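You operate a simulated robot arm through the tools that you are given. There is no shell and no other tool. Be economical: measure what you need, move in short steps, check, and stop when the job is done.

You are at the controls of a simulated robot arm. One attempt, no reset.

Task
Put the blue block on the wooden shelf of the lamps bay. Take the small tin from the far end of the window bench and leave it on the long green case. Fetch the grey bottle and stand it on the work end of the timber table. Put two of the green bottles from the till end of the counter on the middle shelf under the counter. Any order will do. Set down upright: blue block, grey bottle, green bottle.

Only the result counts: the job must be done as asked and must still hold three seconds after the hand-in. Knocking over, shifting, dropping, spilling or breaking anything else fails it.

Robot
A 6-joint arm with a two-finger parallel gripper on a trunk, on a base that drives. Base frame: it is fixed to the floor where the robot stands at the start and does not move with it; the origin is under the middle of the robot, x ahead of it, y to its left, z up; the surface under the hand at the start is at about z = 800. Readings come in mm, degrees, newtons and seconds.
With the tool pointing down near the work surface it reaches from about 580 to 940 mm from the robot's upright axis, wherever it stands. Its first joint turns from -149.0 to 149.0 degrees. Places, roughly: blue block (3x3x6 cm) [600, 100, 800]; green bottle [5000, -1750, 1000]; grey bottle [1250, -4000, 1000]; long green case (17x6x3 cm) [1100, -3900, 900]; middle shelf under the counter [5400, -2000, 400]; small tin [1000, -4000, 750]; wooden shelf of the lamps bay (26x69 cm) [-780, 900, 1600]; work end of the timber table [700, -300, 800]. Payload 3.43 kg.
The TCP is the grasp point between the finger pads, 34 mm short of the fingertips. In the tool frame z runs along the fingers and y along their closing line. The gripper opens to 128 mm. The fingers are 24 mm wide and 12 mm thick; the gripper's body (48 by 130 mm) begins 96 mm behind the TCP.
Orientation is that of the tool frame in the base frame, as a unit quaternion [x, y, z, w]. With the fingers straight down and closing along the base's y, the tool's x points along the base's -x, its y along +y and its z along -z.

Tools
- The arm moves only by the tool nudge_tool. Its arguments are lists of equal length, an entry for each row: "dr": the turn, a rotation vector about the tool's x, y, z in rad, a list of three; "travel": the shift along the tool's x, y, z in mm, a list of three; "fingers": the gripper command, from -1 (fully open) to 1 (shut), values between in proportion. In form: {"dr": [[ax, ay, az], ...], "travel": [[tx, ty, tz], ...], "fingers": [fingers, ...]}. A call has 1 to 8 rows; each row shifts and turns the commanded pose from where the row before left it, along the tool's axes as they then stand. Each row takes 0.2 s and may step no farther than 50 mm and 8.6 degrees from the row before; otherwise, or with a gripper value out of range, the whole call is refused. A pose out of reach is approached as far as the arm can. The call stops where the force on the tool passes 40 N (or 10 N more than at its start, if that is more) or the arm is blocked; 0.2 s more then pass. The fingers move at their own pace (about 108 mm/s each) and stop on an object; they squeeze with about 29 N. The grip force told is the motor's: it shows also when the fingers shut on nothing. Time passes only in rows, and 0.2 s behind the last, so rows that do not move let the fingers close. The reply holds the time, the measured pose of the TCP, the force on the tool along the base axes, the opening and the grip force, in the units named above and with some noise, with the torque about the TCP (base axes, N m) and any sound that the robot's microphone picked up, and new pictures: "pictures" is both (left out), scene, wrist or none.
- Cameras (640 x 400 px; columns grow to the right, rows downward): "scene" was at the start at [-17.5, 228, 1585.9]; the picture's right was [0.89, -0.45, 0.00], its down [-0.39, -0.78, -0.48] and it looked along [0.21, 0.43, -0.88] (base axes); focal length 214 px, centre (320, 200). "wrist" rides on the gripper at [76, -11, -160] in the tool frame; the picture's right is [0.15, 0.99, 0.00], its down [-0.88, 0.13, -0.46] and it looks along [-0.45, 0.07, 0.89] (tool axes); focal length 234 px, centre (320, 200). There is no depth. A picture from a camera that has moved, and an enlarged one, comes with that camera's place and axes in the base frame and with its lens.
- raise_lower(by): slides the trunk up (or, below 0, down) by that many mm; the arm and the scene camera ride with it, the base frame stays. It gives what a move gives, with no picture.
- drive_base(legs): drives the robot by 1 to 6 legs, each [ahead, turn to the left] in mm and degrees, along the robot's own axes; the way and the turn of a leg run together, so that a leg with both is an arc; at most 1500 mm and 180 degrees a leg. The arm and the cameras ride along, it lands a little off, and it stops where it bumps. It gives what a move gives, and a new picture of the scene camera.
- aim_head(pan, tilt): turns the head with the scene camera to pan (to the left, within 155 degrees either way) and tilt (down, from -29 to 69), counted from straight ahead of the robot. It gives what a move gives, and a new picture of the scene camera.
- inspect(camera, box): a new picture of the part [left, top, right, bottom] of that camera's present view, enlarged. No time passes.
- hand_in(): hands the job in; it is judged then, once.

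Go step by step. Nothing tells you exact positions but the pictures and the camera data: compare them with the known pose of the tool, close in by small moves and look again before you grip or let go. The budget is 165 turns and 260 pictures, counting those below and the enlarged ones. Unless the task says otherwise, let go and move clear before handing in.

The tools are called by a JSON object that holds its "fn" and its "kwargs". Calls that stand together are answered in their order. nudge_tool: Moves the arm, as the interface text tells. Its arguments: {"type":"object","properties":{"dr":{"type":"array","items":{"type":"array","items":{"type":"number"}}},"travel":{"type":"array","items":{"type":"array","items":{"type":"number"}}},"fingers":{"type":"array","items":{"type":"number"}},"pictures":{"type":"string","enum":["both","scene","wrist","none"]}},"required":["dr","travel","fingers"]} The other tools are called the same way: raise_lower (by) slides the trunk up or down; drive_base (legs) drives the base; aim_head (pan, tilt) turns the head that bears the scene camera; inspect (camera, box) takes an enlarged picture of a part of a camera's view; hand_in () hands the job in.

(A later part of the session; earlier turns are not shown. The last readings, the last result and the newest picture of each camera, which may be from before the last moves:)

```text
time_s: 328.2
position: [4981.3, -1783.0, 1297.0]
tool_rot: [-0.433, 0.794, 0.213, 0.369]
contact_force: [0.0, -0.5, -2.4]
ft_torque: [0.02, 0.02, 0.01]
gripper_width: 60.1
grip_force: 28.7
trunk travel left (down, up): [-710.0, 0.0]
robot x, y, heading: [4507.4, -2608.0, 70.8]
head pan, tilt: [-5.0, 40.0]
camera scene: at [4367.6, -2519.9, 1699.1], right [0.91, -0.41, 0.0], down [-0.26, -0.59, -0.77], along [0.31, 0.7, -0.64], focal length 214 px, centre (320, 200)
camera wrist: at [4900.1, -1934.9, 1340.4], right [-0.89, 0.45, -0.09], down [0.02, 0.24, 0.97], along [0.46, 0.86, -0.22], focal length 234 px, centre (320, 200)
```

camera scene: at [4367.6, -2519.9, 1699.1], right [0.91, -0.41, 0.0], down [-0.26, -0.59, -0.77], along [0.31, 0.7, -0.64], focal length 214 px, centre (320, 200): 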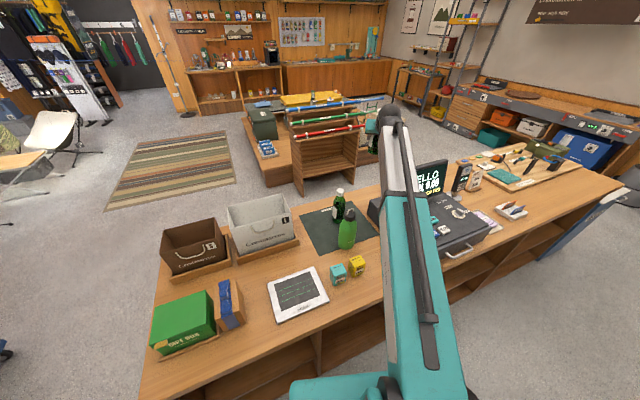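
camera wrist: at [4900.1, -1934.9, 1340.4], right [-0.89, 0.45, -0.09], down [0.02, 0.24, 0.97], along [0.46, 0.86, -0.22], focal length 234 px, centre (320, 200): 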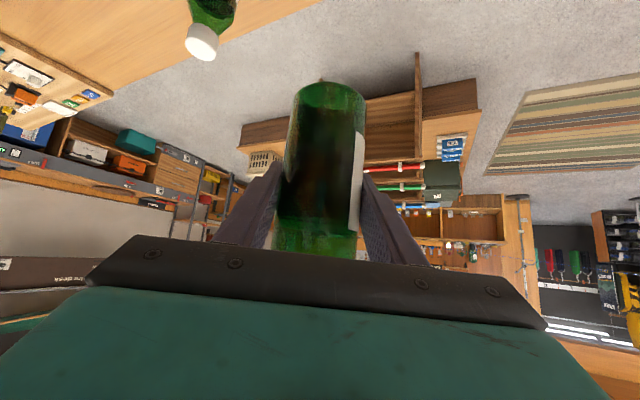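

Held well. I back the robot out, then lower and pull in the arm in the open corridor.

{"fn": "drive_base", "kwargs": {"legs": [[-430, 0], [0, -70]]}}

{"fn": "nudge_tool", "kwargs": {"dr": [[0, 0, 0], [0, 0, 0], [0, 0, 0], [0, 0, 0], [0, 0, 0], [0, 0, 0], [0, 0, 0], [0, 0, 0]], "travel": [[34.1, 0, 27.8], [34.1, 0, 27.8], [34.1, 0, 27.8], [34.1, 0, 27.8], [34.1, 0, 27.8], [27, 0, -33], [27, 0, -33], [27, 0, -33]], "fingers": [1, 1, 1, 1, 1, 1, 1, 1], "pictures": "wrist"}}

```text
time_s: 335.3
position: [5303.8, -3181.9, 1297.4]
tool_rot: [0.102, 0.898, -0.037, 0.426]
contact_force: [-0.2, 0.0, -2.2]
ft_torque: [0.02, 0.03, 0.05]
gripper_width: 59.9
grip_force: 28.7
trunk travel left (down, up): [-710.0, 0.0]
robot x, y, heading: [4371.0, -3032.2, 1.1]
head pan, tilt: [-5.0, 40.0]
camera scene: at [4401.8, -2872.8, 1699.3], right [-0.07, -1.0, 0.0], down [-0.64, 0.04, -0.77], along [0.76, -0.05, -0.64], focal length 214 px, centre (320, 200)
```

scene: 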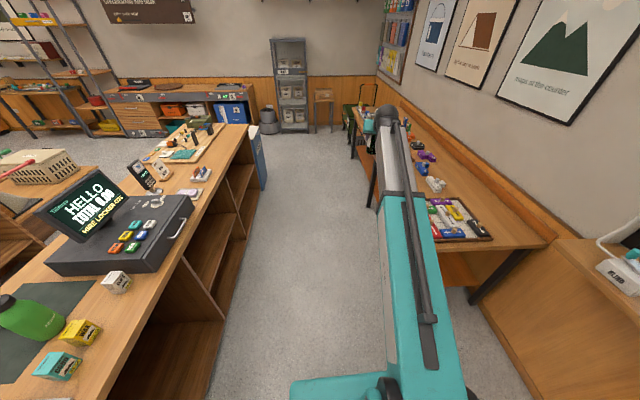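

```text
time_s: 337.1
position: [5177.0, -3148.7, 1076.3]
tool_rot: [0.103, 0.898, -0.039, 0.426]
contact_force: [0.4, 0.3, -2.4]
ft_torque: [0.0, 0.02, 0.0]
gripper_width: 59.8
grip_force: 28.3
trunk travel left (down, up): [-710.0, 0.0]
robot x, y, heading: [4368.3, -3036.3, 1.0]
head pan, tilt: [-5.0, 40.0]
camera wrist: at [5008.4, -3123.9, 1120.7], right [0.12, 0.99, -0.09], down [0.23, 0.06, 0.97], along [0.97, -0.14, -0.22], focal length 234 px, centre (320, 200)
```

wrist: 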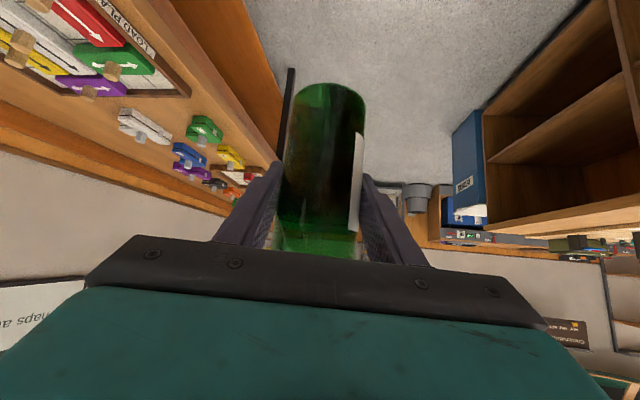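

{"fn": "drive_base", "kwargs": {"legs": [[0, -7], [1000, 0], [0, 96]]}}

{"fn": "raise_lower", "kwargs": {"by": -510}}

{"fn": "aim_head", "kwargs": {"pan": -10, "tilt": 30}}

{"fn": "inspect", "kwargs": {"camera": "wrist", "box": [0, 0, 640, 400]}}

```text
time_s: 349.2
position: [5500.2, -2329.6, 1077.4]
tool_rot: [-0.553, 0.716, 0.269, 0.331]
contact_force: [0.6, -0.8, -2.3]
ft_torque: [-0.03, 0.01, 0.02]
gripper_width: 59.6
grip_force: 29.0
trunk travel left (down, up): [-710.0, 0.0]
robot x, y, heading: [5331.4, -3137.5, 89.0]
head pan, tilt: [-5.0, 40.0]
camera scene: at [5166.9, -3096.1, 1699.2], right [0.99, -0.1, 0.0], down [-0.07, -0.64, -0.77], along [0.08, 0.76, -0.64], focal length 214 px, centre (320, 200)
```

scene: 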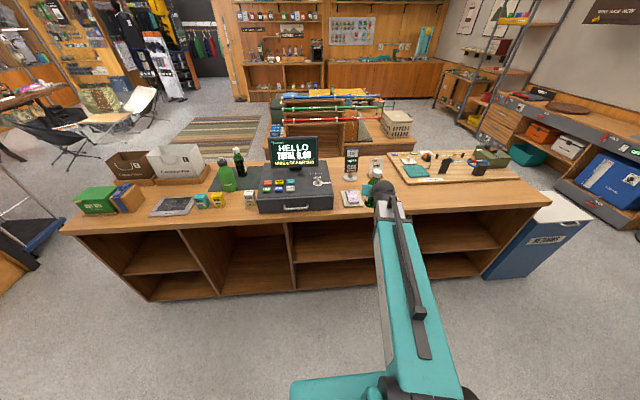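

```text
refused: -510 is not a number from -400 to 400
```

```text
time_s: 349.9
position: [5498.6, -2330.0, 1076.8]
tool_rot: [-0.554, 0.716, 0.268, 0.331]
contact_force: [0.3, -0.8, -2.8]
ft_torque: [0.0, -0.02, 0.02]
gripper_width: 59.5
grip_force: 29.1
trunk travel left (down, up): [-710.0, 0.0]
robot x, y, heading: [5331.8, -3134.4, 88.8]
head pan, tilt: [-10.0, 30.0]
camera scene: at [5173.6, -3091.3, 1714.3], right [0.98, -0.19, 0.0], down [-0.09, -0.49, -0.87], along [0.16, 0.85, -0.5], focal length 214 px, centre (320, 200)
```

scene: 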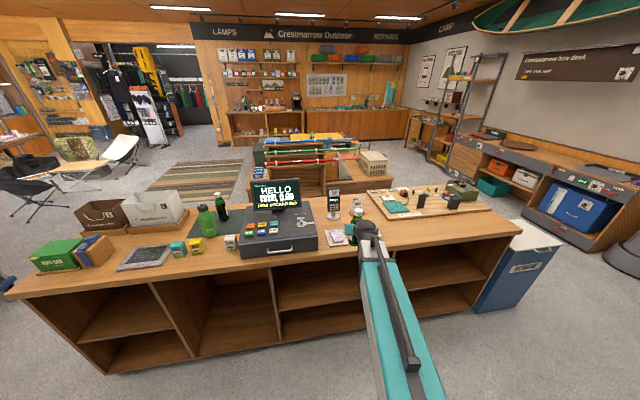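

```text
1.00 times, centred on (320, 200) of wrist (not enlarged: the box is as wide or as high as the picture)
camera zoom: at [5468.7, -2499.2, 1120.3], right [-0.98, 0.15, -0.1], down [-0.06, 0.23, 0.97], along [0.17, 0.96, -0.22], focal length 234 px, centre (320, 200)
```

zoom: 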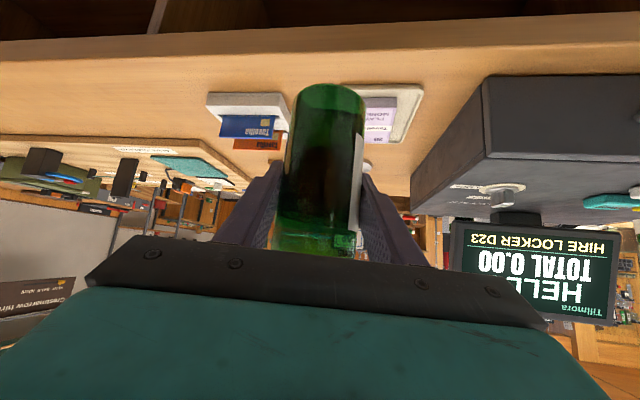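

The counter's front edge is at y ≈ −2265…−2300, so I back off 130 mm before lowering.

{"fn": "drive_base", "kwargs": {"legs": [[-130, 0]]}}

{"fn": "raise_lower", "kwargs": {"by": -400}}

{"fn": "aim_head", "kwargs": {"pan": 0, "tilt": 25}}

{"fn": "inspect", "kwargs": {"camera": "wrist", "box": [0, 0, 640, 400]}}

```text
time_s: 351.3
position: [5498.5, -2442.0, 1086.2]
tool_rot: [-0.55, 0.714, 0.273, 0.335]
contact_force: [0.2, 0.0, -2.6]
ft_torque: [0.0, 0.01, 0.0]
gripper_width: 59.6
grip_force: 29.1
trunk travel left (down, up): [-710.0, 0.0]
robot x, y, heading: [5328.9, -3236.0, 88.8]
head pan, tilt: [-10.0, 30.0]
stopped in leg 1: the robot was blocked; the commanded pose is now the measured one
camera scene: at [5172.6, -3186.5, 1714.7], right [0.98, -0.19, 0.0], down [-0.1, -0.49, -0.86], along [0.17, 0.85, -0.5], focal length 214 px, centre (320, 200)
```

scene: 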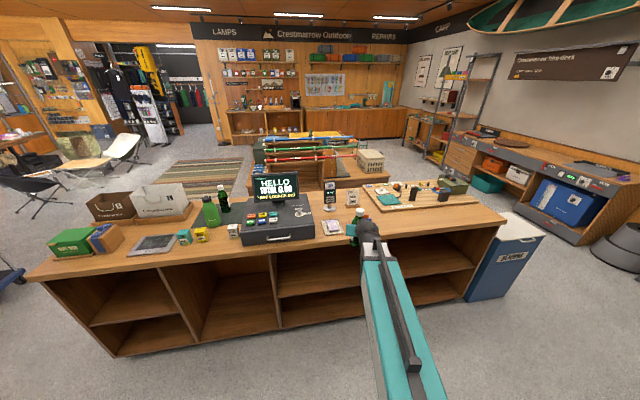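

```text
time_s: 355.1
position: [5498.0, -2440.3, 683.8]
tool_rot: [-0.551, 0.715, 0.27, 0.333]
contact_force: [0.6, 0.4, -1.8]
ft_torque: [-0.01, 0.03, 0.03]
gripper_width: 59.6
grip_force: 29.1
trunk travel left (down, up): [-310.0, 400.0]
robot x, y, heading: [5328.2, -3241.1, 88.9]
head pan, tilt: [-10.0, 30.0]
```

```text
time_s: 355.9
position: [5499.0, -2440.9, 683.1]
tool_rot: [-0.551, 0.715, 0.27, 0.333]
contact_force: [0.4, -0.2, -3.2]
ft_torque: [0.04, 0.03, -0.05]
gripper_width: 59.7
grip_force: 29.0
trunk travel left (down, up): [-310.0, 400.0]
robot x, y, heading: [5328.4, -3237.9, 89.0]
head pan, tilt: [0.0, 25.0]
camera scene: at [5157.0, -3180.4, 1322.7], right [1.0, -0.02, 0.0], down [-0.01, -0.43, -0.9], along [0.02, 0.9, -0.43], focal length 214 px, centre (320, 200)
```

scene: 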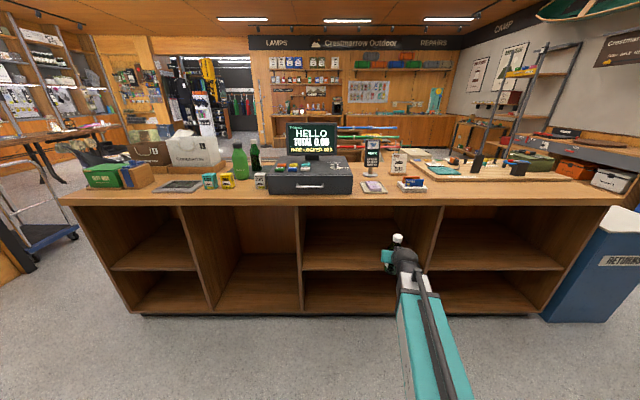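

```text
1.00 times, centred on (320, 200) of wrist (not enlarged: the box is as wide or as high as the picture)
camera zoom: at [5469.1, -2610.2, 725.5], right [-0.98, 0.15, -0.09], down [-0.06, 0.22, 0.97], along [0.17, 0.96, -0.21], focal length 234 px, centre (320, 200)
```

zoom: 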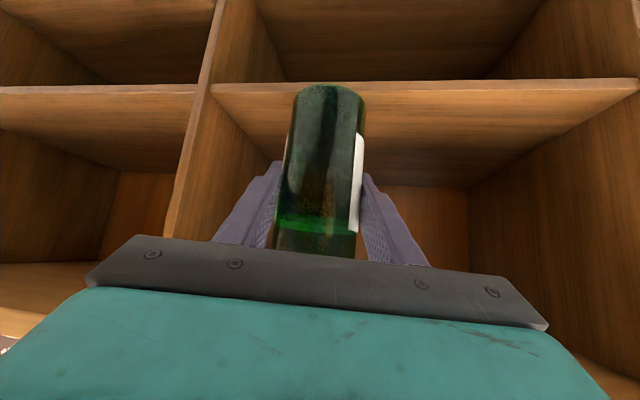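

I see the open bay (x ≈ 5080–5740) with its middle shelf at about z ≈ 465, empty. I lower 85 mm more and drive forward to bring the bottle in over the shelf.

{"fn": "raise_lower", "kwargs": {"by": -85}}

{"fn": "drive_base", "kwargs": {"legs": [[150, 0]]}}

{"fn": "inspect", "kwargs": {"camera": "wrist", "box": [0, 0, 640, 400]}}

```text
time_s: 357.1
position: [5498.2, -2440.3, 599.4]
tool_rot: [-0.552, 0.715, 0.272, 0.333]
contact_force: [0.0, -0.3, -2.4]
ft_torque: [0.01, 0.02, 0.03]
gripper_width: 59.5
grip_force: 29.2
trunk travel left (down, up): [-225.0, 485.0]
robot x, y, heading: [5332.8, -3237.0, 89.2]
head pan, tilt: [0.0, 25.0]
```

```text
time_s: 358.6
position: [5501.4, -2290.0, 599.8]
tool_rot: [-0.551, 0.715, 0.272, 0.333]
contact_force: [0.4, -0.9, -2.8]
ft_torque: [0.03, -0.01, -0.01]
gripper_width: 59.3
grip_force: 29.3
trunk travel left (down, up): [-225.0, 485.0]
robot x, y, heading: [5329.4, -3089.9, 88.7]
head pan, tilt: [0.0, 25.0]
camera scene: at [5159.7, -3039.2, 1237.4], right [1.0, -0.02, 0.0], down [-0.01, -0.42, -0.91], along [0.02, 0.91, -0.42], focal length 214 px, centre (320, 200)
```

scene: 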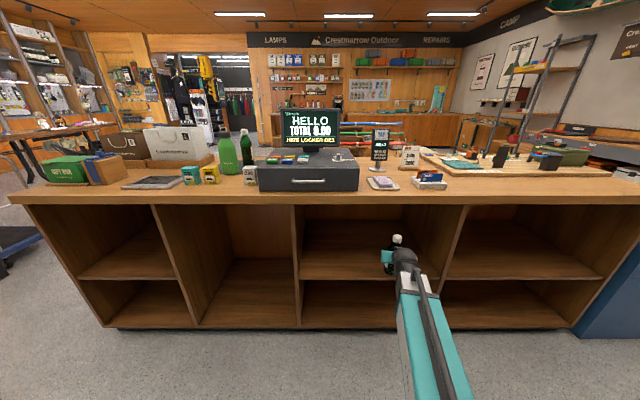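

```text
1.00 times, centred on (320, 200) of wrist (not enlarged: the box is as wide or as high as the picture)
camera zoom: at [5472.0, -2460.2, 640.7], right [-0.98, 0.15, -0.09], down [-0.06, 0.22, 0.97], along [0.17, 0.96, -0.21], focal length 234 px, centre (320, 200)
```

zoom: 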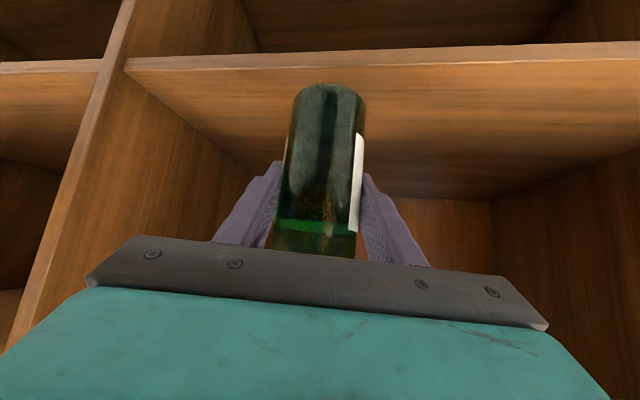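

{"fn": "drive_base", "kwargs": {"legs": [[115, 0]]}}

{"fn": "nudge_tool", "kwargs": {"dr": [[0, 0, 0], [0, 0, 0], [0, 0, 0], [0, 0, 0]], "travel": [[15.5, 0, 12.6], [11.6, 0, 9.5], [3.9, 0, 3.2], [0, 0, 0]], "fingers": [1, 1, 1, 1], "pictures": "wrist"}}

{"fn": "inspect", "kwargs": {"camera": "scene", "box": [280, 170, 480, 330]}}

```text
time_s: 359.9
position: [5503.3, -2174.5, 598.1]
tool_rot: [-0.551, 0.715, 0.272, 0.334]
contact_force: [0.3, 0.3, -1.7]
ft_torque: [-0.01, 0.03, 0.0]
gripper_width: 59.5
grip_force: 28.5
trunk travel left (down, up): [-225.0, 485.0]
robot x, y, heading: [5333.2, -2971.8, 88.9]
head pan, tilt: [0.0, 25.0]
camera scene: at [5162.0, -2922.9, 1237.4], right [1.0, -0.02, 0.0], down [-0.01, -0.42, -0.91], along [0.02, 0.91, -0.42], focal length 214 px, centre (320, 200)
```

scene: 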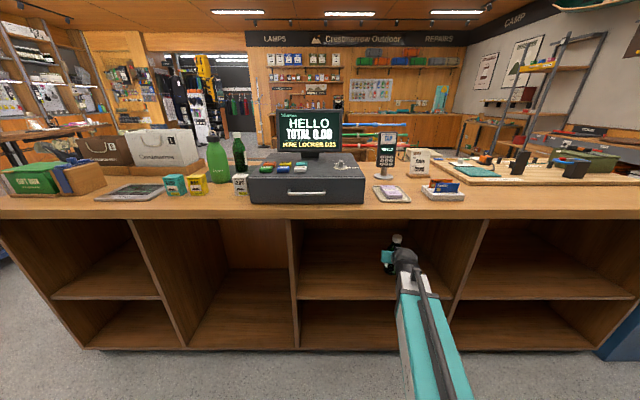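

```text
time_s: 360.9
position: [5504.3, -2172.7, 558.3]
tool_rot: [-0.551, 0.715, 0.272, 0.334]
contact_force: [0.0, 0.1, -2.5]
ft_torque: [-0.01, -0.03, 0.0]
gripper_width: 59.3
grip_force: 28.5
trunk travel left (down, up): [-225.0, 485.0]
robot x, y, heading: [5333.8, -2973.8, 88.7]
head pan, tilt: [0.0, 25.0]
camera wrist: at [5473.4, -2343.7, 600.8], right [-0.98, 0.15, -0.09], down [-0.06, 0.22, 0.97], along [0.17, 0.96, -0.21], focal length 234 px, centre (320, 200)
```

wrist: 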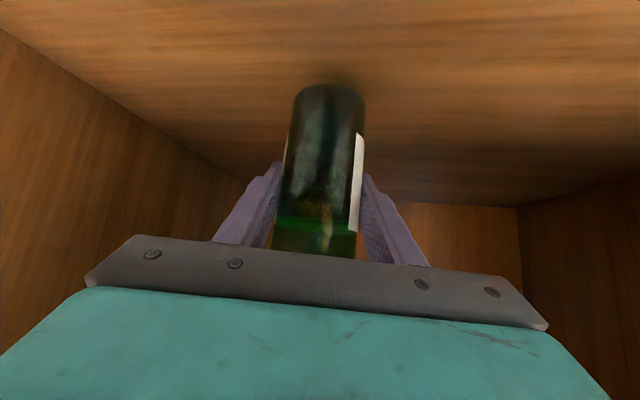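

```text
2.50 times, centred on (380, 250) of scene
camera zoom: at [5162.0, -2922.8, 1237.4], right [1.0, -0.02, 0.0], down [-0.01, -0.42, -0.91], along [0.02, 0.91, -0.42], focal length 536 px, centre (170, 75)
```

zoom: 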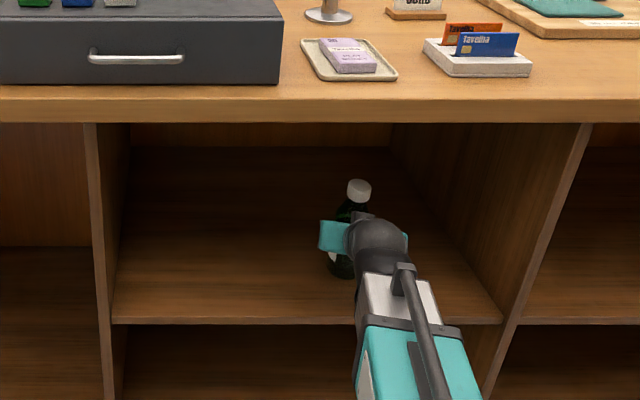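

{"fn": "nudge_tool", "kwargs": {"dr": [[0, 0, 0], [0, 0, 0], [0, 0, 0], [0, 0, 0], [0, 0, 0], [0, 0, 0], [0, 0, 0]], "travel": [[3.1, 0, 2.5], [3.1, 0, 2.5], [3.1, 0, 2.5], [1.55, 0, 1.26], [1.55, 0, 1.26], [1.55, 0, 1.26], [0, 0, 0]], "fingers": [1, 1, 1, 1, 1, 1, 1], "pictures": "none"}}

{"fn": "nudge_tool", "kwargs": {"dr": [[0, 0, 0], [0, 0, 0], [0, 0, 0], [0, 0, 0]], "travel": [[1.2, 0, 0.95], [1.2, 0, 0.95], [1.2, 0, 0.95], [0, 0, 0]], "fingers": [1, 1, 1, 1], "pictures": "none"}}

```text
time_s: 362.4
position: [5503.1, -2174.1, 541.0]
tool_rot: [-0.551, 0.715, 0.272, 0.334]
contact_force: [0.2, 0.2, -2.1]
ft_torque: [-0.02, 0.0, 0.02]
gripper_width: 59.6
grip_force: 28.3
trunk travel left (down, up): [-225.0, 485.0]
robot x, y, heading: [5331.9, -2970.2, 88.9]
head pan, tilt: [0.0, 25.0]
```

```text
time_s: 363.4
position: [5502.5, -2173.7, 535.2]
tool_rot: [-0.552, 0.715, 0.271, 0.333]
contact_force: [-0.8, 0.4, -3.0]
ft_torque: [-0.03, -0.01, -0.02]
gripper_width: 59.3
grip_force: 28.8
trunk travel left (down, up): [-225.0, 485.0]
robot x, y, heading: [5337.0, -2972.8, 88.9]
head pan, tilt: [0.0, 25.0]
```

{"fn": "nudge_tool", "kwargs": {"dr": [[0, 0, 0], [0, 0, 0], [0, 0, 0], [0, 0, 0], [0, 0, 0], [0, 0, 0], [0, 0, 0]], "travel": [[1.2, 0, 0.95], [1.2, 0, 0.95], [1.2, 0, 0.95], [1.2, 0, 0.95], [1.2, 0, 0.95], [1.2, 0, 0.95], [0, 0, 0]], "fingers": [1, 1, 1, 1, 1, 1, 1], "pictures": "wrist"}}

```text
time_s: 365.1
position: [5502.1, -2174.9, 529.6]
tool_rot: [-0.551, 0.714, 0.273, 0.335]
contact_force: [1.5, -1.8, 13.1]
ft_torque: [-0.34, -0.23, 0.01]
gripper_width: 59.6
grip_force: 28.5
trunk travel left (down, up): [-225.0, 485.0]
robot x, y, heading: [5331.4, -2972.3, 88.8]
head pan, tilt: [0.0, 25.0]
camera wrist: at [5472.5, -2344.2, 570.4], right [-0.98, 0.15, -0.09], down [-0.06, 0.22, 0.97], along [0.17, 0.96, -0.2], focal length 234 px, centre (320, 200)
```

wrist: 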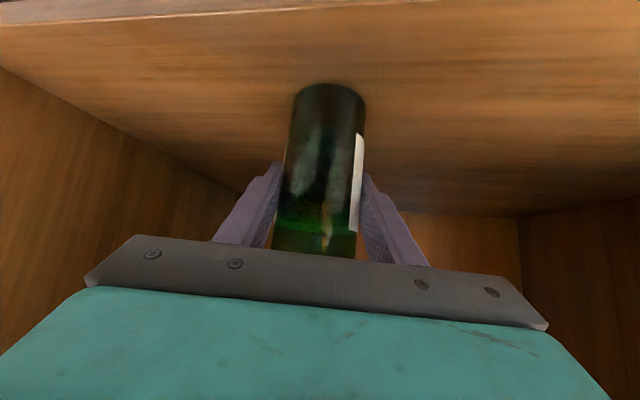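

Contact with the shelf at TCP 530. I ease off, open fully, and withdraw along the tool axis.

{"fn": "nudge_tool", "kwargs": {"dr": [[0, 0, 0], [0, 0, 0], [0, 0, 0], [0, 0, 0], [0, 0, 0], [0, 0, 0], [0, 0, 0]], "travel": [[-0.8, 0, -0.6], [0, 0, 0], [0, 0, 0], [0, 0, 0], [6, 0, -25], [6, 0, -25], [6, 0, -20]], "fingers": [1, 0.3, -0.4, -1, -1, -1, -1], "pictures": "wrist"}}

```text
time_s: 366.6
position: [5488.7, -2224.6, 556.6]
tool_rot: [-0.552, 0.715, 0.271, 0.334]
contact_force: [-0.3, -0.7, 1.2]
ft_torque: [0.0, -0.02, 0.0]
gripper_width: 127.8
grip_force: 0.0
out of reach, approached as far as the arm can: row 7
trunk travel left (down, up): [-225.0, 485.0]
robot x, y, heading: [5334.4, -2975.9, 88.8]
head pan, tilt: [0.0, 25.0]
camera wrist: at [5459.0, -2396.0, 598.9], right [-0.98, 0.15, -0.09], down [-0.06, 0.22, 0.97], along [0.17, 0.96, -0.21], focal length 234 px, centre (320, 200)
```

wrist: 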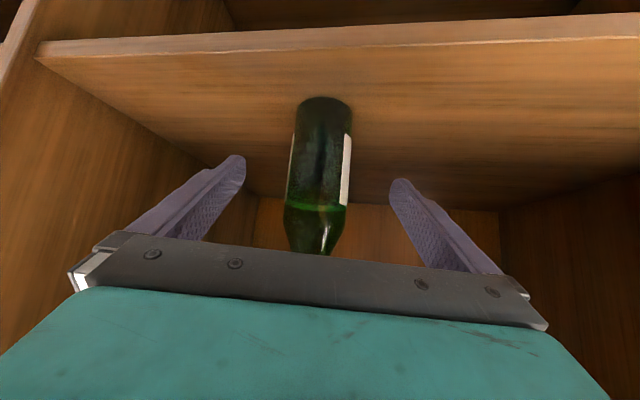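

Bottle one stands on the shelf. Back out, raise the trunk, and go for the next.

{"fn": "drive_base", "kwargs": {"legs": [[-190, 0]]}}

{"fn": "raise_lower", "kwargs": {"by": 400}}

{"fn": "raise_lower", "kwargs": {"by": 85}}

{"fn": "inspect", "kwargs": {"camera": "scene", "box": [80, 60, 480, 310]}}

```text
time_s: 368.3
position: [5484.9, -2417.5, 556.2]
tool_rot: [-0.551, 0.715, 0.272, 0.333]
contact_force: [0.6, -0.2, 0.2]
ft_torque: [-0.01, 0.0, 0.03]
gripper_width: 128.2
grip_force: 0.1
trunk travel left (down, up): [-225.0, 485.0]
robot x, y, heading: [5326.2, -3165.2, 89.1]
head pan, tilt: [0.0, 25.0]
camera scene: at [5158.3, -3114.6, 1237.4], right [1.0, -0.02, 0.0], down [-0.01, -0.42, -0.91], along [0.02, 0.91, -0.42], focal length 214 px, centre (320, 200)
```

scene: 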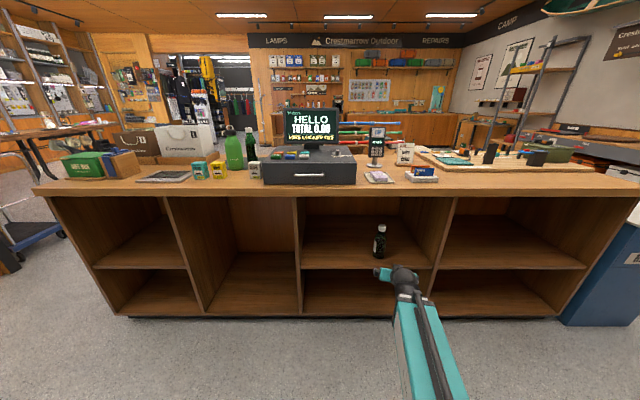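

```text
time_s: 372.2
position: [5485.8, -2417.0, 956.0]
tool_rot: [-0.552, 0.715, 0.272, 0.333]
contact_force: [0.6, -0.3, 0.9]
ft_torque: [-0.03, -0.01, 0.01]
gripper_width: 127.7
grip_force: 0.1
trunk travel left (down, up): [-625.0, 85.0]
robot x, y, heading: [5331.0, -3167.1, 89.3]
head pan, tilt: [0.0, 25.0]
```

```text
time_s: 373.4
position: [5484.4, -2416.4, 1042.7]
tool_rot: [-0.552, 0.714, 0.272, 0.333]
contact_force: [0.1, -0.3, 0.0]
ft_torque: [-0.02, -0.03, -0.01]
gripper_width: 127.9
grip_force: 0.1
trunk travel left (down, up): [-710.0, 0.0]
robot x, y, heading: [5329.5, -3161.9, 88.8]
head pan, tilt: [0.0, 25.0]
```

```text
1.60 times, centred on (280, 185) of scene
camera zoom: at [5158.2, -3114.7, 1722.4], right [1.0, -0.02, 0.0], down [-0.01, -0.42, -0.91], along [0.02, 0.91, -0.42], focal length 343 px, centre (384, 224)
```

zoom: 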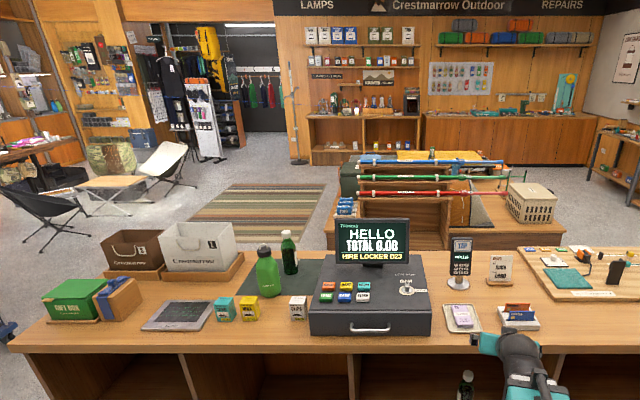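

Bottle one stands on the middle shelf. Now glass bottle 1 at (4778, −1842): I raise the arm and approach from the right, between lime bottle and monitor.

{"fn": "nudge_tool", "kwargs": {"dr": [[0, 0, 0], [0, 0, 0], [0, 0, 0], [0, 0, 0], [0, 0, 0], [0, 0, 0]], "travel": [[-33.4, 0, -27.1], [-33.4, 0, -27.1], [-33.4, 0, -27.1], [-33.4, 0, -27.1], [-33.4, 0, -27.1], [-35, 0, -20]], "fingers": [-0.5, -0.5, -0.5, -0.5, -0.5, -0.5], "pictures": "none"}}

{"fn": "drive_base", "kwargs": {"legs": [[0, 9.5], [540, 0], [0, 34]]}}

{"fn": "inspect", "kwargs": {"camera": "wrist", "box": [0, 0, 640, 400]}}

```text
time_s: 374.8
position: [5490.7, -2411.4, 1297.5]
tool_rot: [-0.552, 0.715, 0.271, 0.333]
contact_force: [-0.8, -0.2, 0.6]
ft_torque: [0.01, -0.03, 0.02]
gripper_width: 95.7
grip_force: 0.1
trunk travel left (down, up): [-710.0, 0.0]
robot x, y, heading: [5328.6, -3161.4, 89.0]
head pan, tilt: [0.0, 25.0]
```

```text
time_s: 381.3
position: [4839.5, -1979.2, 1296.5]
tool_rot: [0.78, -0.455, -0.376, -0.207]
contact_force: [0.9, -0.2, -0.2]
ft_torque: [-0.01, -0.01, -0.03]
gripper_width: 96.2
grip_force: 0.0
trunk travel left (down, up): [-710.0, 0.0]
robot x, y, heading: [5240.3, -2637.9, 132.8]
head pan, tilt: [0.0, 25.0]
camera scene: at [5078.8, -2722.6, 1722.3], right [0.73, 0.68, 0.0], down [0.29, -0.31, -0.91], along [-0.62, 0.67, -0.42], focal length 214 px, centre (320, 200)
```

scene: 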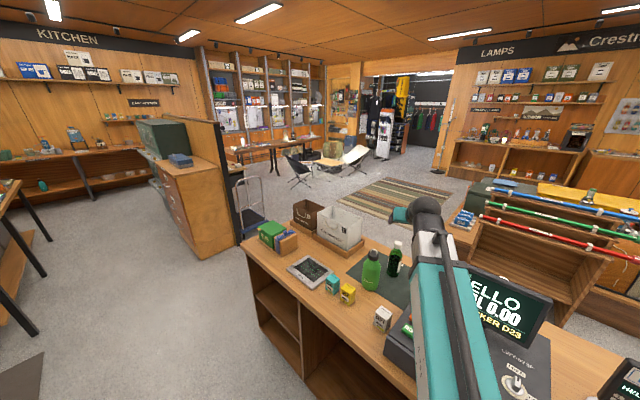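

```text
1.00 times, centred on (320, 200) of wrist (not enlarged: the box is as wide or as high as the picture)
camera zoom: at [4937.2, -2122.2, 1338.8], right [-0.81, -0.58, -0.09], down [-0.2, 0.12, 0.97], along [-0.55, 0.81, -0.21], focal length 234 px, centre (320, 200)
```

zoom: 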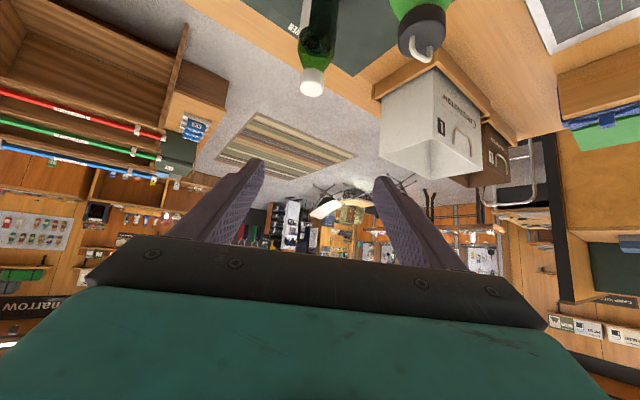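

Glass bottle 1 at (4783, −1841), lime at (4743, −2002). Move to the pre-grasp line and descend.

{"fn": "nudge_tool", "kwargs": {"dr": [[0, 0, 0], [0, 0, 0], [0, 0, 0], [0, 0, 0], [0, 0, 0], [0, 0, 0]], "travel": [[-22.3, -9.4, 27.4], [-22.3, -9.4, 27.4], [34.1, 0, 27.8], [34.1, 0, 27.8], [34.1, 0, 27.8], [34.1, 0, 27.8]], "fingers": [-0.5, -0.5, -0.5, -0.5, -0.5, -0.5], "pictures": "wrist"}}

{"fn": "aim_head", "kwargs": {"pan": -10, "tilt": 40}}

{"fn": "inspect", "kwargs": {"camera": "scene", "box": [240, 80, 440, 220]}}

```text
time_s: 382.7
position: [4819.5, -1908.4, 1119.6]
tool_rot: [0.78, -0.455, -0.377, -0.206]
contact_force: [0.0, 0.2, 0.3]
ft_torque: [0.0, 0.02, 0.02]
gripper_width: 96.0
grip_force: 0.1
trunk travel left (down, up): [-710.0, 0.0]
robot x, y, heading: [5236.4, -2640.7, 132.6]
head pan, tilt: [0.0, 25.0]
camera wrist: at [4915.7, -2051.3, 1162.0], right [-0.81, -0.58, -0.09], down [-0.2, 0.12, 0.97], along [-0.55, 0.81, -0.21], focal length 234 px, centre (320, 200)
```

wrist: 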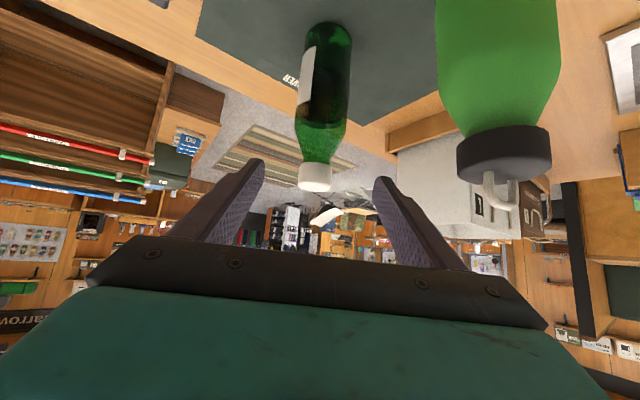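

```text
time_s: 383.5
position: [4820.0, -1908.8, 1120.5]
tool_rot: [0.78, -0.455, -0.377, -0.206]
contact_force: [0.3, 0.4, 0.1]
ft_torque: [-0.01, -0.02, -0.01]
gripper_width: 95.7
grip_force: 0.0
trunk travel left (down, up): [-710.0, 0.0]
robot x, y, heading: [5240.8, -2641.3, 132.8]
head pan, tilt: [-10.0, 40.0]
camera scene: at [5096.3, -2717.7, 1699.2], right [0.84, 0.54, 0.0], down [0.35, -0.54, -0.77], along [-0.42, 0.64, -0.64], focal length 214 px, centre (320, 200)
```

scene: 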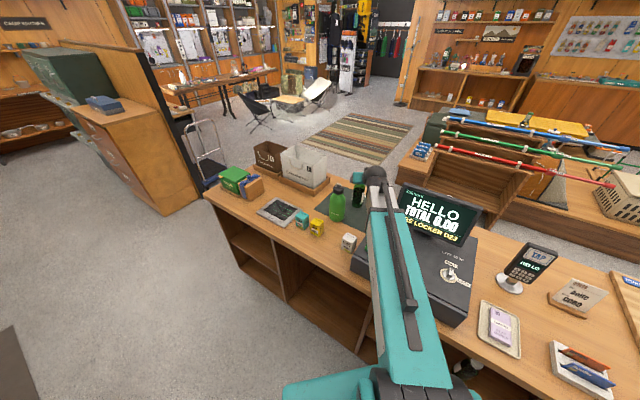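

```text
2.86 times, centred on (340, 150) of scene
camera zoom: at [5096.3, -2717.7, 1699.2], right [0.84, 0.54, 0.0], down [0.35, -0.54, -0.77], along [-0.42, 0.64, -0.64], focal length 613 px, centre (263, 343)
```

zoom: 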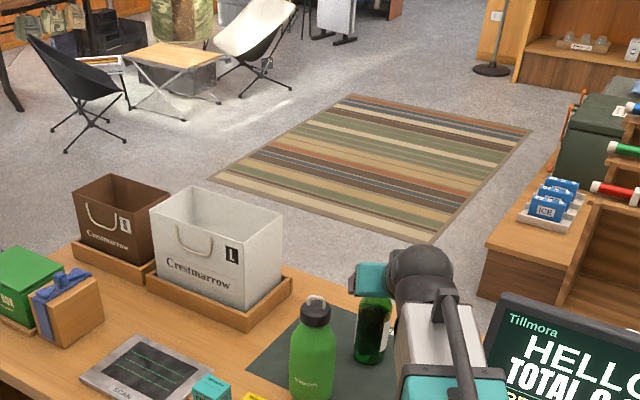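

{"fn": "nudge_tool", "kwargs": {"dr": [[0, 0, 0], [0, 0, 0], [0, 0, 0], [0, 0, 0]], "travel": [[30, 0, 24.4], [30, 0, 24.4], [0, 0, 30], [0, 0, 25]], "fingers": [-0.5, -0.5, -0.5, -0.5], "pictures": "wrist"}}

```text
time_s: 384.5
position: [4793.5, -1872.7, 1007.6]
tool_rot: [0.78, -0.455, -0.378, -0.207]
contact_force: [-0.7, -0.2, 0.3]
ft_torque: [0.01, 0.05, 0.01]
gripper_width: 96.2
grip_force: 0.0
trunk travel left (down, up): [-710.0, 0.0]
robot x, y, heading: [5236.6, -2641.7, 132.8]
head pan, tilt: [-10.0, 40.0]
camera wrist: at [4891.4, -2015.7, 1050.0], right [-0.81, -0.58, -0.09], down [-0.2, 0.12, 0.97], along [-0.55, 0.81, -0.21], focal length 234 px, centre (320, 200)
```

wrist: 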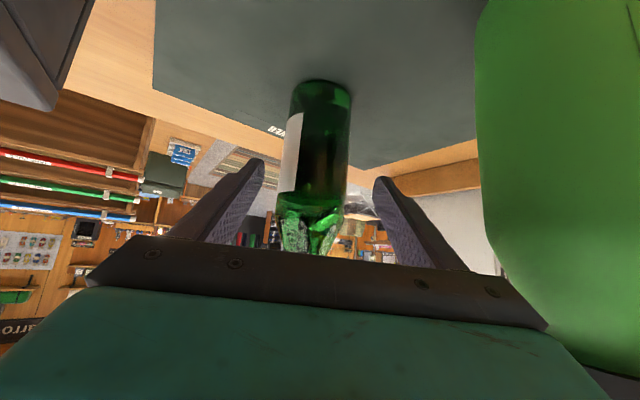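

{"fn": "nudge_tool", "kwargs": {"dr": [[0, 0, 0], [0, 0, 0], [0, 0, 0], [0, 0, 0], [0, 0, 0]], "travel": [[0, -1, 22], [0, 0, 21], [0, 0, 0], [0, 0, 0], [0, 0, 0]], "fingers": [-0.5, -0.5, 0.3, 1, 1], "pictures": "wrist"}}

{"fn": "inspect", "kwargs": {"camera": "scene", "box": [300, 140, 420, 230]}}

```text
time_s: 385.7
position: [4778.8, -1844.0, 980.8]
tool_rot: [0.78, -0.455, -0.376, -0.206]
contact_force: [0.4, 0.0, 0.0]
ft_torque: [0.09, -0.06, 0.03]
gripper_width: 60.9
grip_force: 29.0
trunk travel left (down, up): [-710.0, 0.0]
robot x, y, heading: [5237.2, -2641.7, 132.6]
head pan, tilt: [-10.0, 40.0]
camera wrist: at [4876.0, -1986.8, 1022.8], right [-0.81, -0.58, -0.09], down [-0.2, 0.12, 0.97], along [-0.55, 0.81, -0.21], focal length 234 px, centre (320, 200)
```

wrist: 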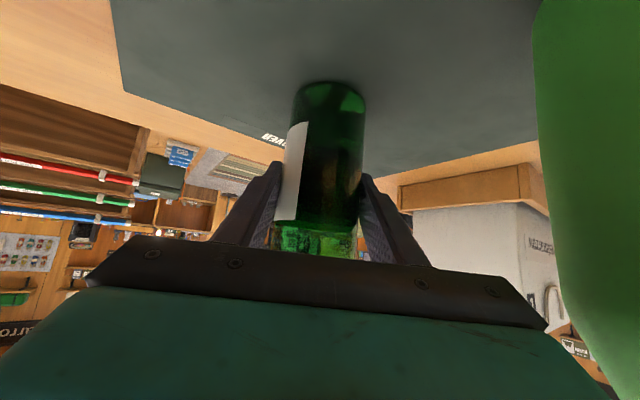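

```text
4.44 times, centred on (360, 185) of scene
camera zoom: at [5096.3, -2717.6, 1699.1], right [0.84, 0.54, 0.0], down [0.35, -0.54, -0.77], along [-0.41, 0.64, -0.64], focal length 953 px, centre (142, 267)
```

zoom: 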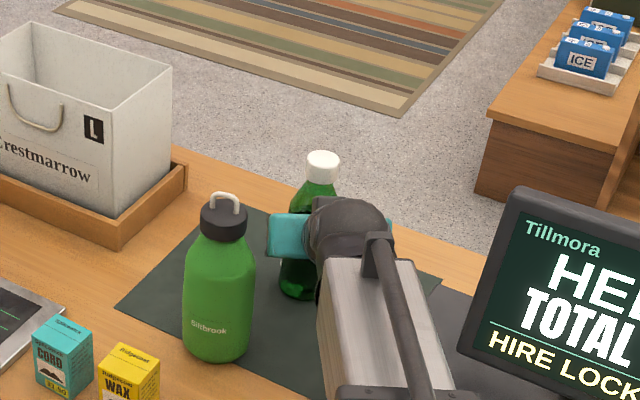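

Gripped cleanly, lime bottle untouched. Lift and back out.

{"fn": "nudge_tool", "kwargs": {"dr": [[0, 0, 0], [0, 0, 0], [0, 0, 0], [0, 0, 0], [0, 0, 0], [0, 0, 0], [0, 0, 0], [0, 0, 0]], "travel": [[-8, 0, -6.5], [-34.1, 0, -27.8], [-34.1, 0, -27.8], [-34.1, 0, -27.8], [-34.1, 0, -27.8], [-34.1, 0, -27.8], [-34.1, 0, -27.8], [-34.1, 0, -27.8]], "fingers": [1, 1, 1, 1, 1, 1, 1, 1], "pictures": "both"}}

```text
time_s: 387.5
position: [4785.7, -1841.7, 1301.0]
tool_rot: [0.78, -0.455, -0.377, -0.207]
contact_force: [-0.8, -0.1, -3.0]
ft_torque: [-0.02, 0.01, -0.03]
gripper_width: 61.2
grip_force: 28.9
trunk travel left (down, up): [-710.0, 0.0]
robot x, y, heading: [5238.8, -2642.3, 133.0]
head pan, tilt: [-10.0, 40.0]
camera scene: at [5096.4, -2717.8, 1699.1], right [0.84, 0.54, 0.0], down [0.35, -0.54, -0.77], along [-0.41, 0.64, -0.64], focal length 214 px, centre (320, 200)
camera wrist: at [4881.7, -1984.2, 1341.9], right [-0.81, -0.58, -0.09], down [-0.2, 0.12, 0.97], along [-0.55, 0.81, -0.21], focal length 234 px, centre (320, 200)
```

scene: 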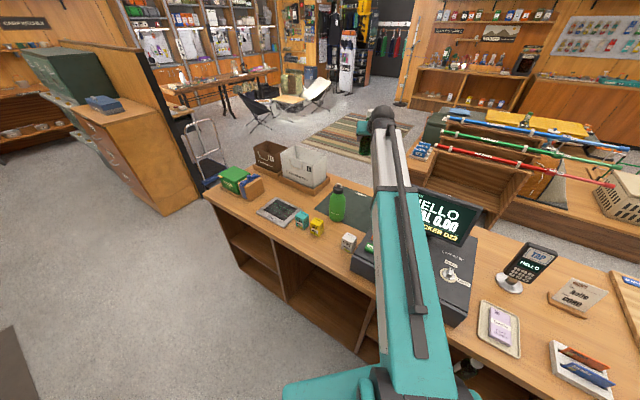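
wrist: 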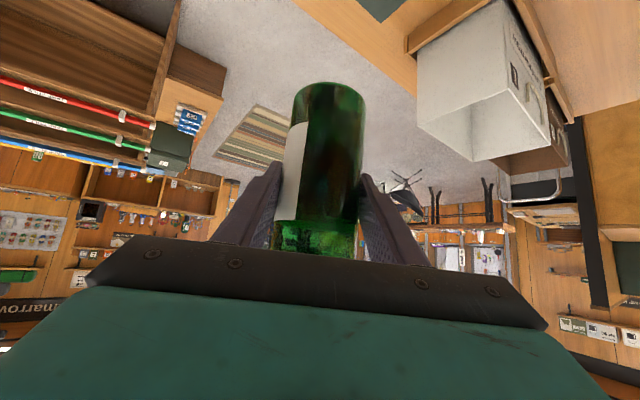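

{"fn": "drive_base", "kwargs": {"legs": [[0, -53], [-555, 0], [0, 9]]}}

{"fn": "nudge_tool", "kwargs": {"dr": [[0, 0, 0], [0, 0, 0], [0, 0, 0], [0, 0, 0], [0, 0, 0], [0, 0, 0], [0, 0, 0], [0, 0, 0]], "travel": [[27, 0, -33], [27, 0, -33], [27, 0, -33], [34.1, 0, 27.8], [34.1, 0, 27.8], [34.1, 0, 27.8], [34.1, 0, 27.8], [34.1, 0, 27.8]], "fingers": [1, 1, 1, 1, 1, 1, 1, 1], "pictures": "both"}}

```text
time_s: 395.0
position: [5369.2, -2294.1, 1299.3]
tool_rot: [-0.55, 0.715, 0.272, 0.334]
contact_force: [-0.3, 0.3, -2.5]
ft_torque: [0.0, 0.01, -0.01]
gripper_width: 60.9
grip_force: 29.4
trunk travel left (down, up): [-710.0, 0.0]
robot x, y, heading: [5129.6, -3180.3, 87.8]
head pan, tilt: [-10.0, 40.0]
camera scene: at [4973.6, -3138.7, 1699.1], right [0.98, -0.21, 0.0], down [-0.14, -0.63, -0.77], along [0.16, 0.75, -0.64], focal length 214 px, centre (320, 200)
```

scene: 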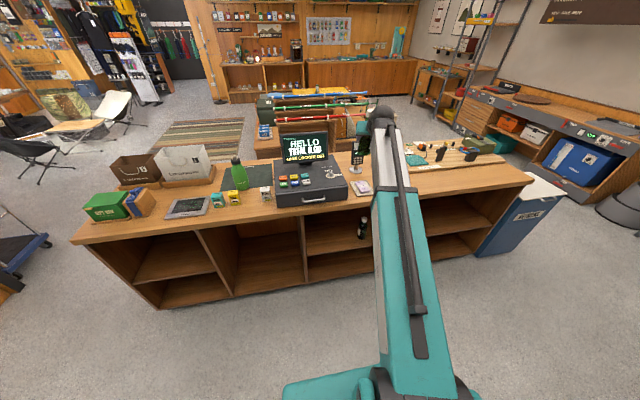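

```text
time_s: 396.8
position: [5334.1, -2415.2, 1079.3]
tool_rot: [-0.549, 0.716, 0.27, 0.335]
contact_force: [0.3, 0.2, -2.3]
ft_torque: [-0.01, -0.01, -0.01]
gripper_width: 61.0
grip_force: 28.8
trunk travel left (down, up): [-710.0, 0.0]
robot x, y, heading: [5131.3, -3183.4, 88.0]
head pan, tilt: [-10.0, 40.0]
camera scene: at [4974.1, -3137.6, 1699.1], right [0.98, -0.21, 0.0], down [-0.14, -0.63, -0.77], along [0.16, 0.75, -0.64], focal length 214 px, centre (320, 200)
camera wrist: at [5304.2, -2584.6, 1120.8], right [-0.98, 0.16, -0.09], down [-0.06, 0.22, 0.97], along [0.17, 0.96, -0.21], focal length 234 px, centre (320, 200)
```

scene: 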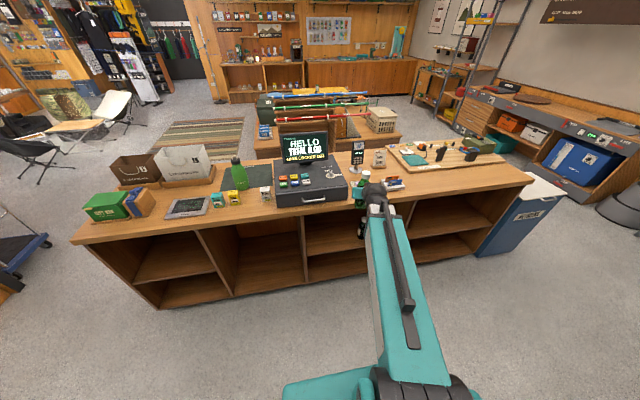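
wrist: 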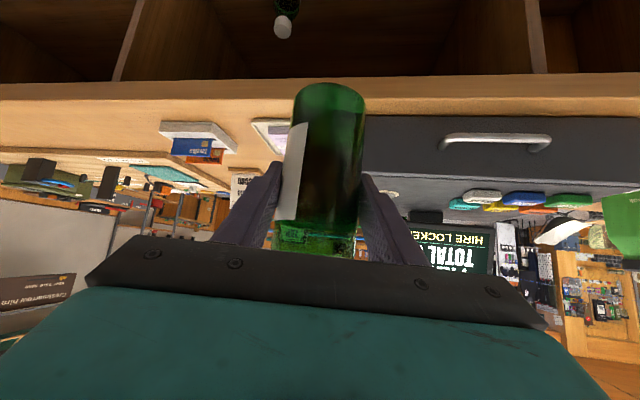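

Bottle 1 is on the shelf at x ≈ 5500; this one goes at x ≈ 5340. Lower the trunk and drive in.

{"fn": "raise_lower", "kwargs": {"by": -400}}

{"fn": "raise_lower", "kwargs": {"by": -82}}

{"fn": "drive_base", "kwargs": {"legs": [[235, 0]]}}

{"fn": "inspect", "kwargs": {"camera": "wrist", "box": [0, 0, 640, 400]}}

```text
time_s: 400.7
position: [5333.9, -2415.4, 679.3]
tool_rot: [-0.55, 0.716, 0.27, 0.334]
contact_force: [0.1, 0.6, -3.3]
ft_torque: [0.0, 0.03, -0.03]
gripper_width: 60.9
grip_force: 29.1
trunk travel left (down, up): [-310.0, 400.0]
robot x, y, heading: [5126.7, -3181.5, 87.7]
head pan, tilt: [-10.0, 40.0]
```

```text
time_s: 401.9
position: [5332.7, -2414.8, 596.9]
tool_rot: [-0.55, 0.716, 0.271, 0.333]
contact_force: [0.4, -0.5, -2.4]
ft_torque: [-0.06, 0.01, 0.03]
gripper_width: 60.9
grip_force: 28.6
trunk travel left (down, up): [-228.0, 482.0]
robot x, y, heading: [5128.2, -3182.6, 87.8]
head pan, tilt: [-10.0, 40.0]
```

```text
time_s: 403.8
position: [5344.0, -2178.6, 597.1]
tool_rot: [-0.55, 0.716, 0.271, 0.334]
contact_force: [-0.4, -0.4, -3.0]
ft_torque: [-0.03, -0.02, 0.02]
gripper_width: 61.0
grip_force: 28.8
trunk travel left (down, up): [-228.0, 482.0]
robot x, y, heading: [5136.5, -2946.5, 87.9]
head pan, tilt: [-10.0, 40.0]
camera scene: at [4982.9, -2902.6, 1217.1], right [0.98, -0.21, 0.0], down [-0.14, -0.63, -0.77], along [0.16, 0.75, -0.64], focal length 214 px, centre (320, 200)
```

scene: 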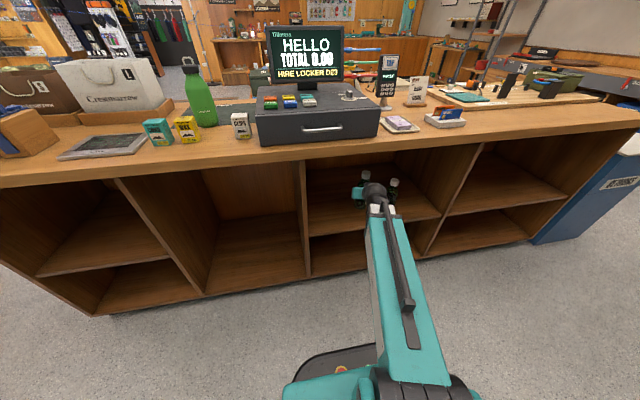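

```text
1.00 times, centred on (320, 200) of wrist (not enlarged: the box is as wide or as high as the picture)
camera zoom: at [5313.1, -2349.5, 639.3], right [-0.98, 0.16, -0.09], down [-0.06, 0.22, 0.97], along [0.17, 0.96, -0.21], focal length 234 px, centre (320, 200)
```

zoom: 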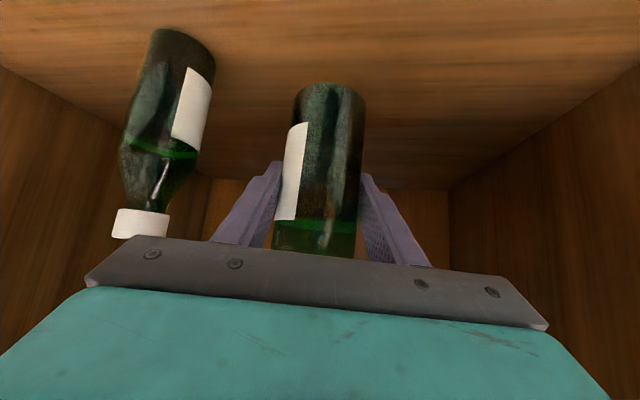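

{"fn": "nudge_tool", "kwargs": {"dr": [[0, 0, 0], [0, 0, 0], [0, 0, 0], [0, 0, 0], [0, 0, 0], [0, 0, 0]], "travel": [[15.5, 0, 12.6], [15.5, 0, 12.6], [7.8, 0, 6.3], [3.1, 0, 2.5], [3.1, 0, 2.5], [0, 0, 0]], "fingers": [1, 1, 1, 1, 1, 1], "pictures": "none"}}

{"fn": "nudge_tool", "kwargs": {"dr": [[0, 0, 0], [0, 0, 0], [0, 0, 0], [0, 0, 0], [0, 0, 0], [0, 0, 0]], "travel": [[1.2, 0, 0.95], [1.2, 0, 0.95], [1.2, 0, 0.95], [1.2, 0, 0.95], [1.2, 0, 0.95], [0, 0, 0]], "fingers": [1, 1, 1, 1, 1, 1], "pictures": "wrist"}}

```text
time_s: 405.2
position: [5342.8, -2178.4, 539.0]
tool_rot: [-0.55, 0.716, 0.271, 0.334]
contact_force: [0.2, 0.5, -3.0]
ft_torque: [0.01, -0.02, 0.02]
gripper_width: 60.8
grip_force: 28.9
trunk travel left (down, up): [-228.0, 482.0]
robot x, y, heading: [5142.1, -2946.7, 87.8]
head pan, tilt: [-10.0, 40.0]
```

```text
time_s: 406.6
position: [5341.5, -2178.7, 530.9]
tool_rot: [-0.551, 0.716, 0.271, 0.334]
contact_force: [0.7, -0.7, -2.9]
ft_torque: [-0.04, -0.01, 0.03]
gripper_width: 60.7
grip_force: 29.0
trunk travel left (down, up): [-228.0, 482.0]
robot x, y, heading: [5136.4, -2947.3, 87.5]
head pan, tilt: [-10.0, 40.0]
camera wrist: at [5311.6, -2349.4, 574.0], right [-0.98, 0.16, -0.09], down [-0.06, 0.22, 0.97], along [0.17, 0.96, -0.21], focal length 234 px, centre (320, 200)
```

wrist: 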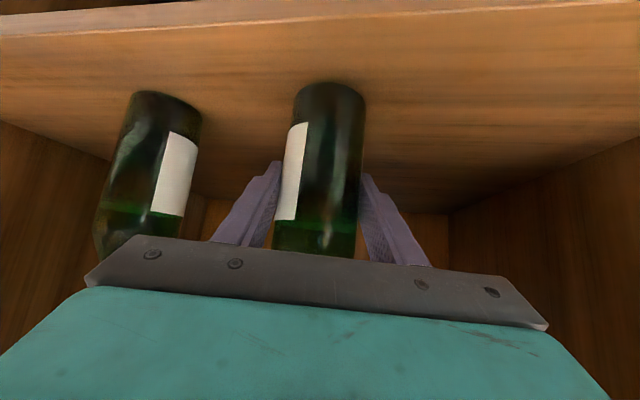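

{"fn": "nudge_tool", "kwargs": {"dr": [[0, 0, 0], [0, 0, 0], [0, 0, 0], [0, 0, 0], [0, 0, 0]], "travel": [[1, 0, 0.8], [1, 0, 0.8], [1, 0, 0.8], [1, 0, 0.8], [0, 0, 0]], "fingers": [1, 1, 1, 1, 1], "pictures": "none"}}

```text
time_s: 407.8
position: [5340.8, -2180.3, 528.5]
tool_rot: [-0.55, 0.715, 0.273, 0.336]
contact_force: [-3.5, 3.2, 19.6]
ft_torque: [0.19, -0.15, -0.02]
gripper_width: 61.2
grip_force: 28.7
trunk travel left (down, up): [-228.0, 482.0]
robot x, y, heading: [5138.4, -2951.3, 88.1]
head pan, tilt: [-10.0, 40.0]
```

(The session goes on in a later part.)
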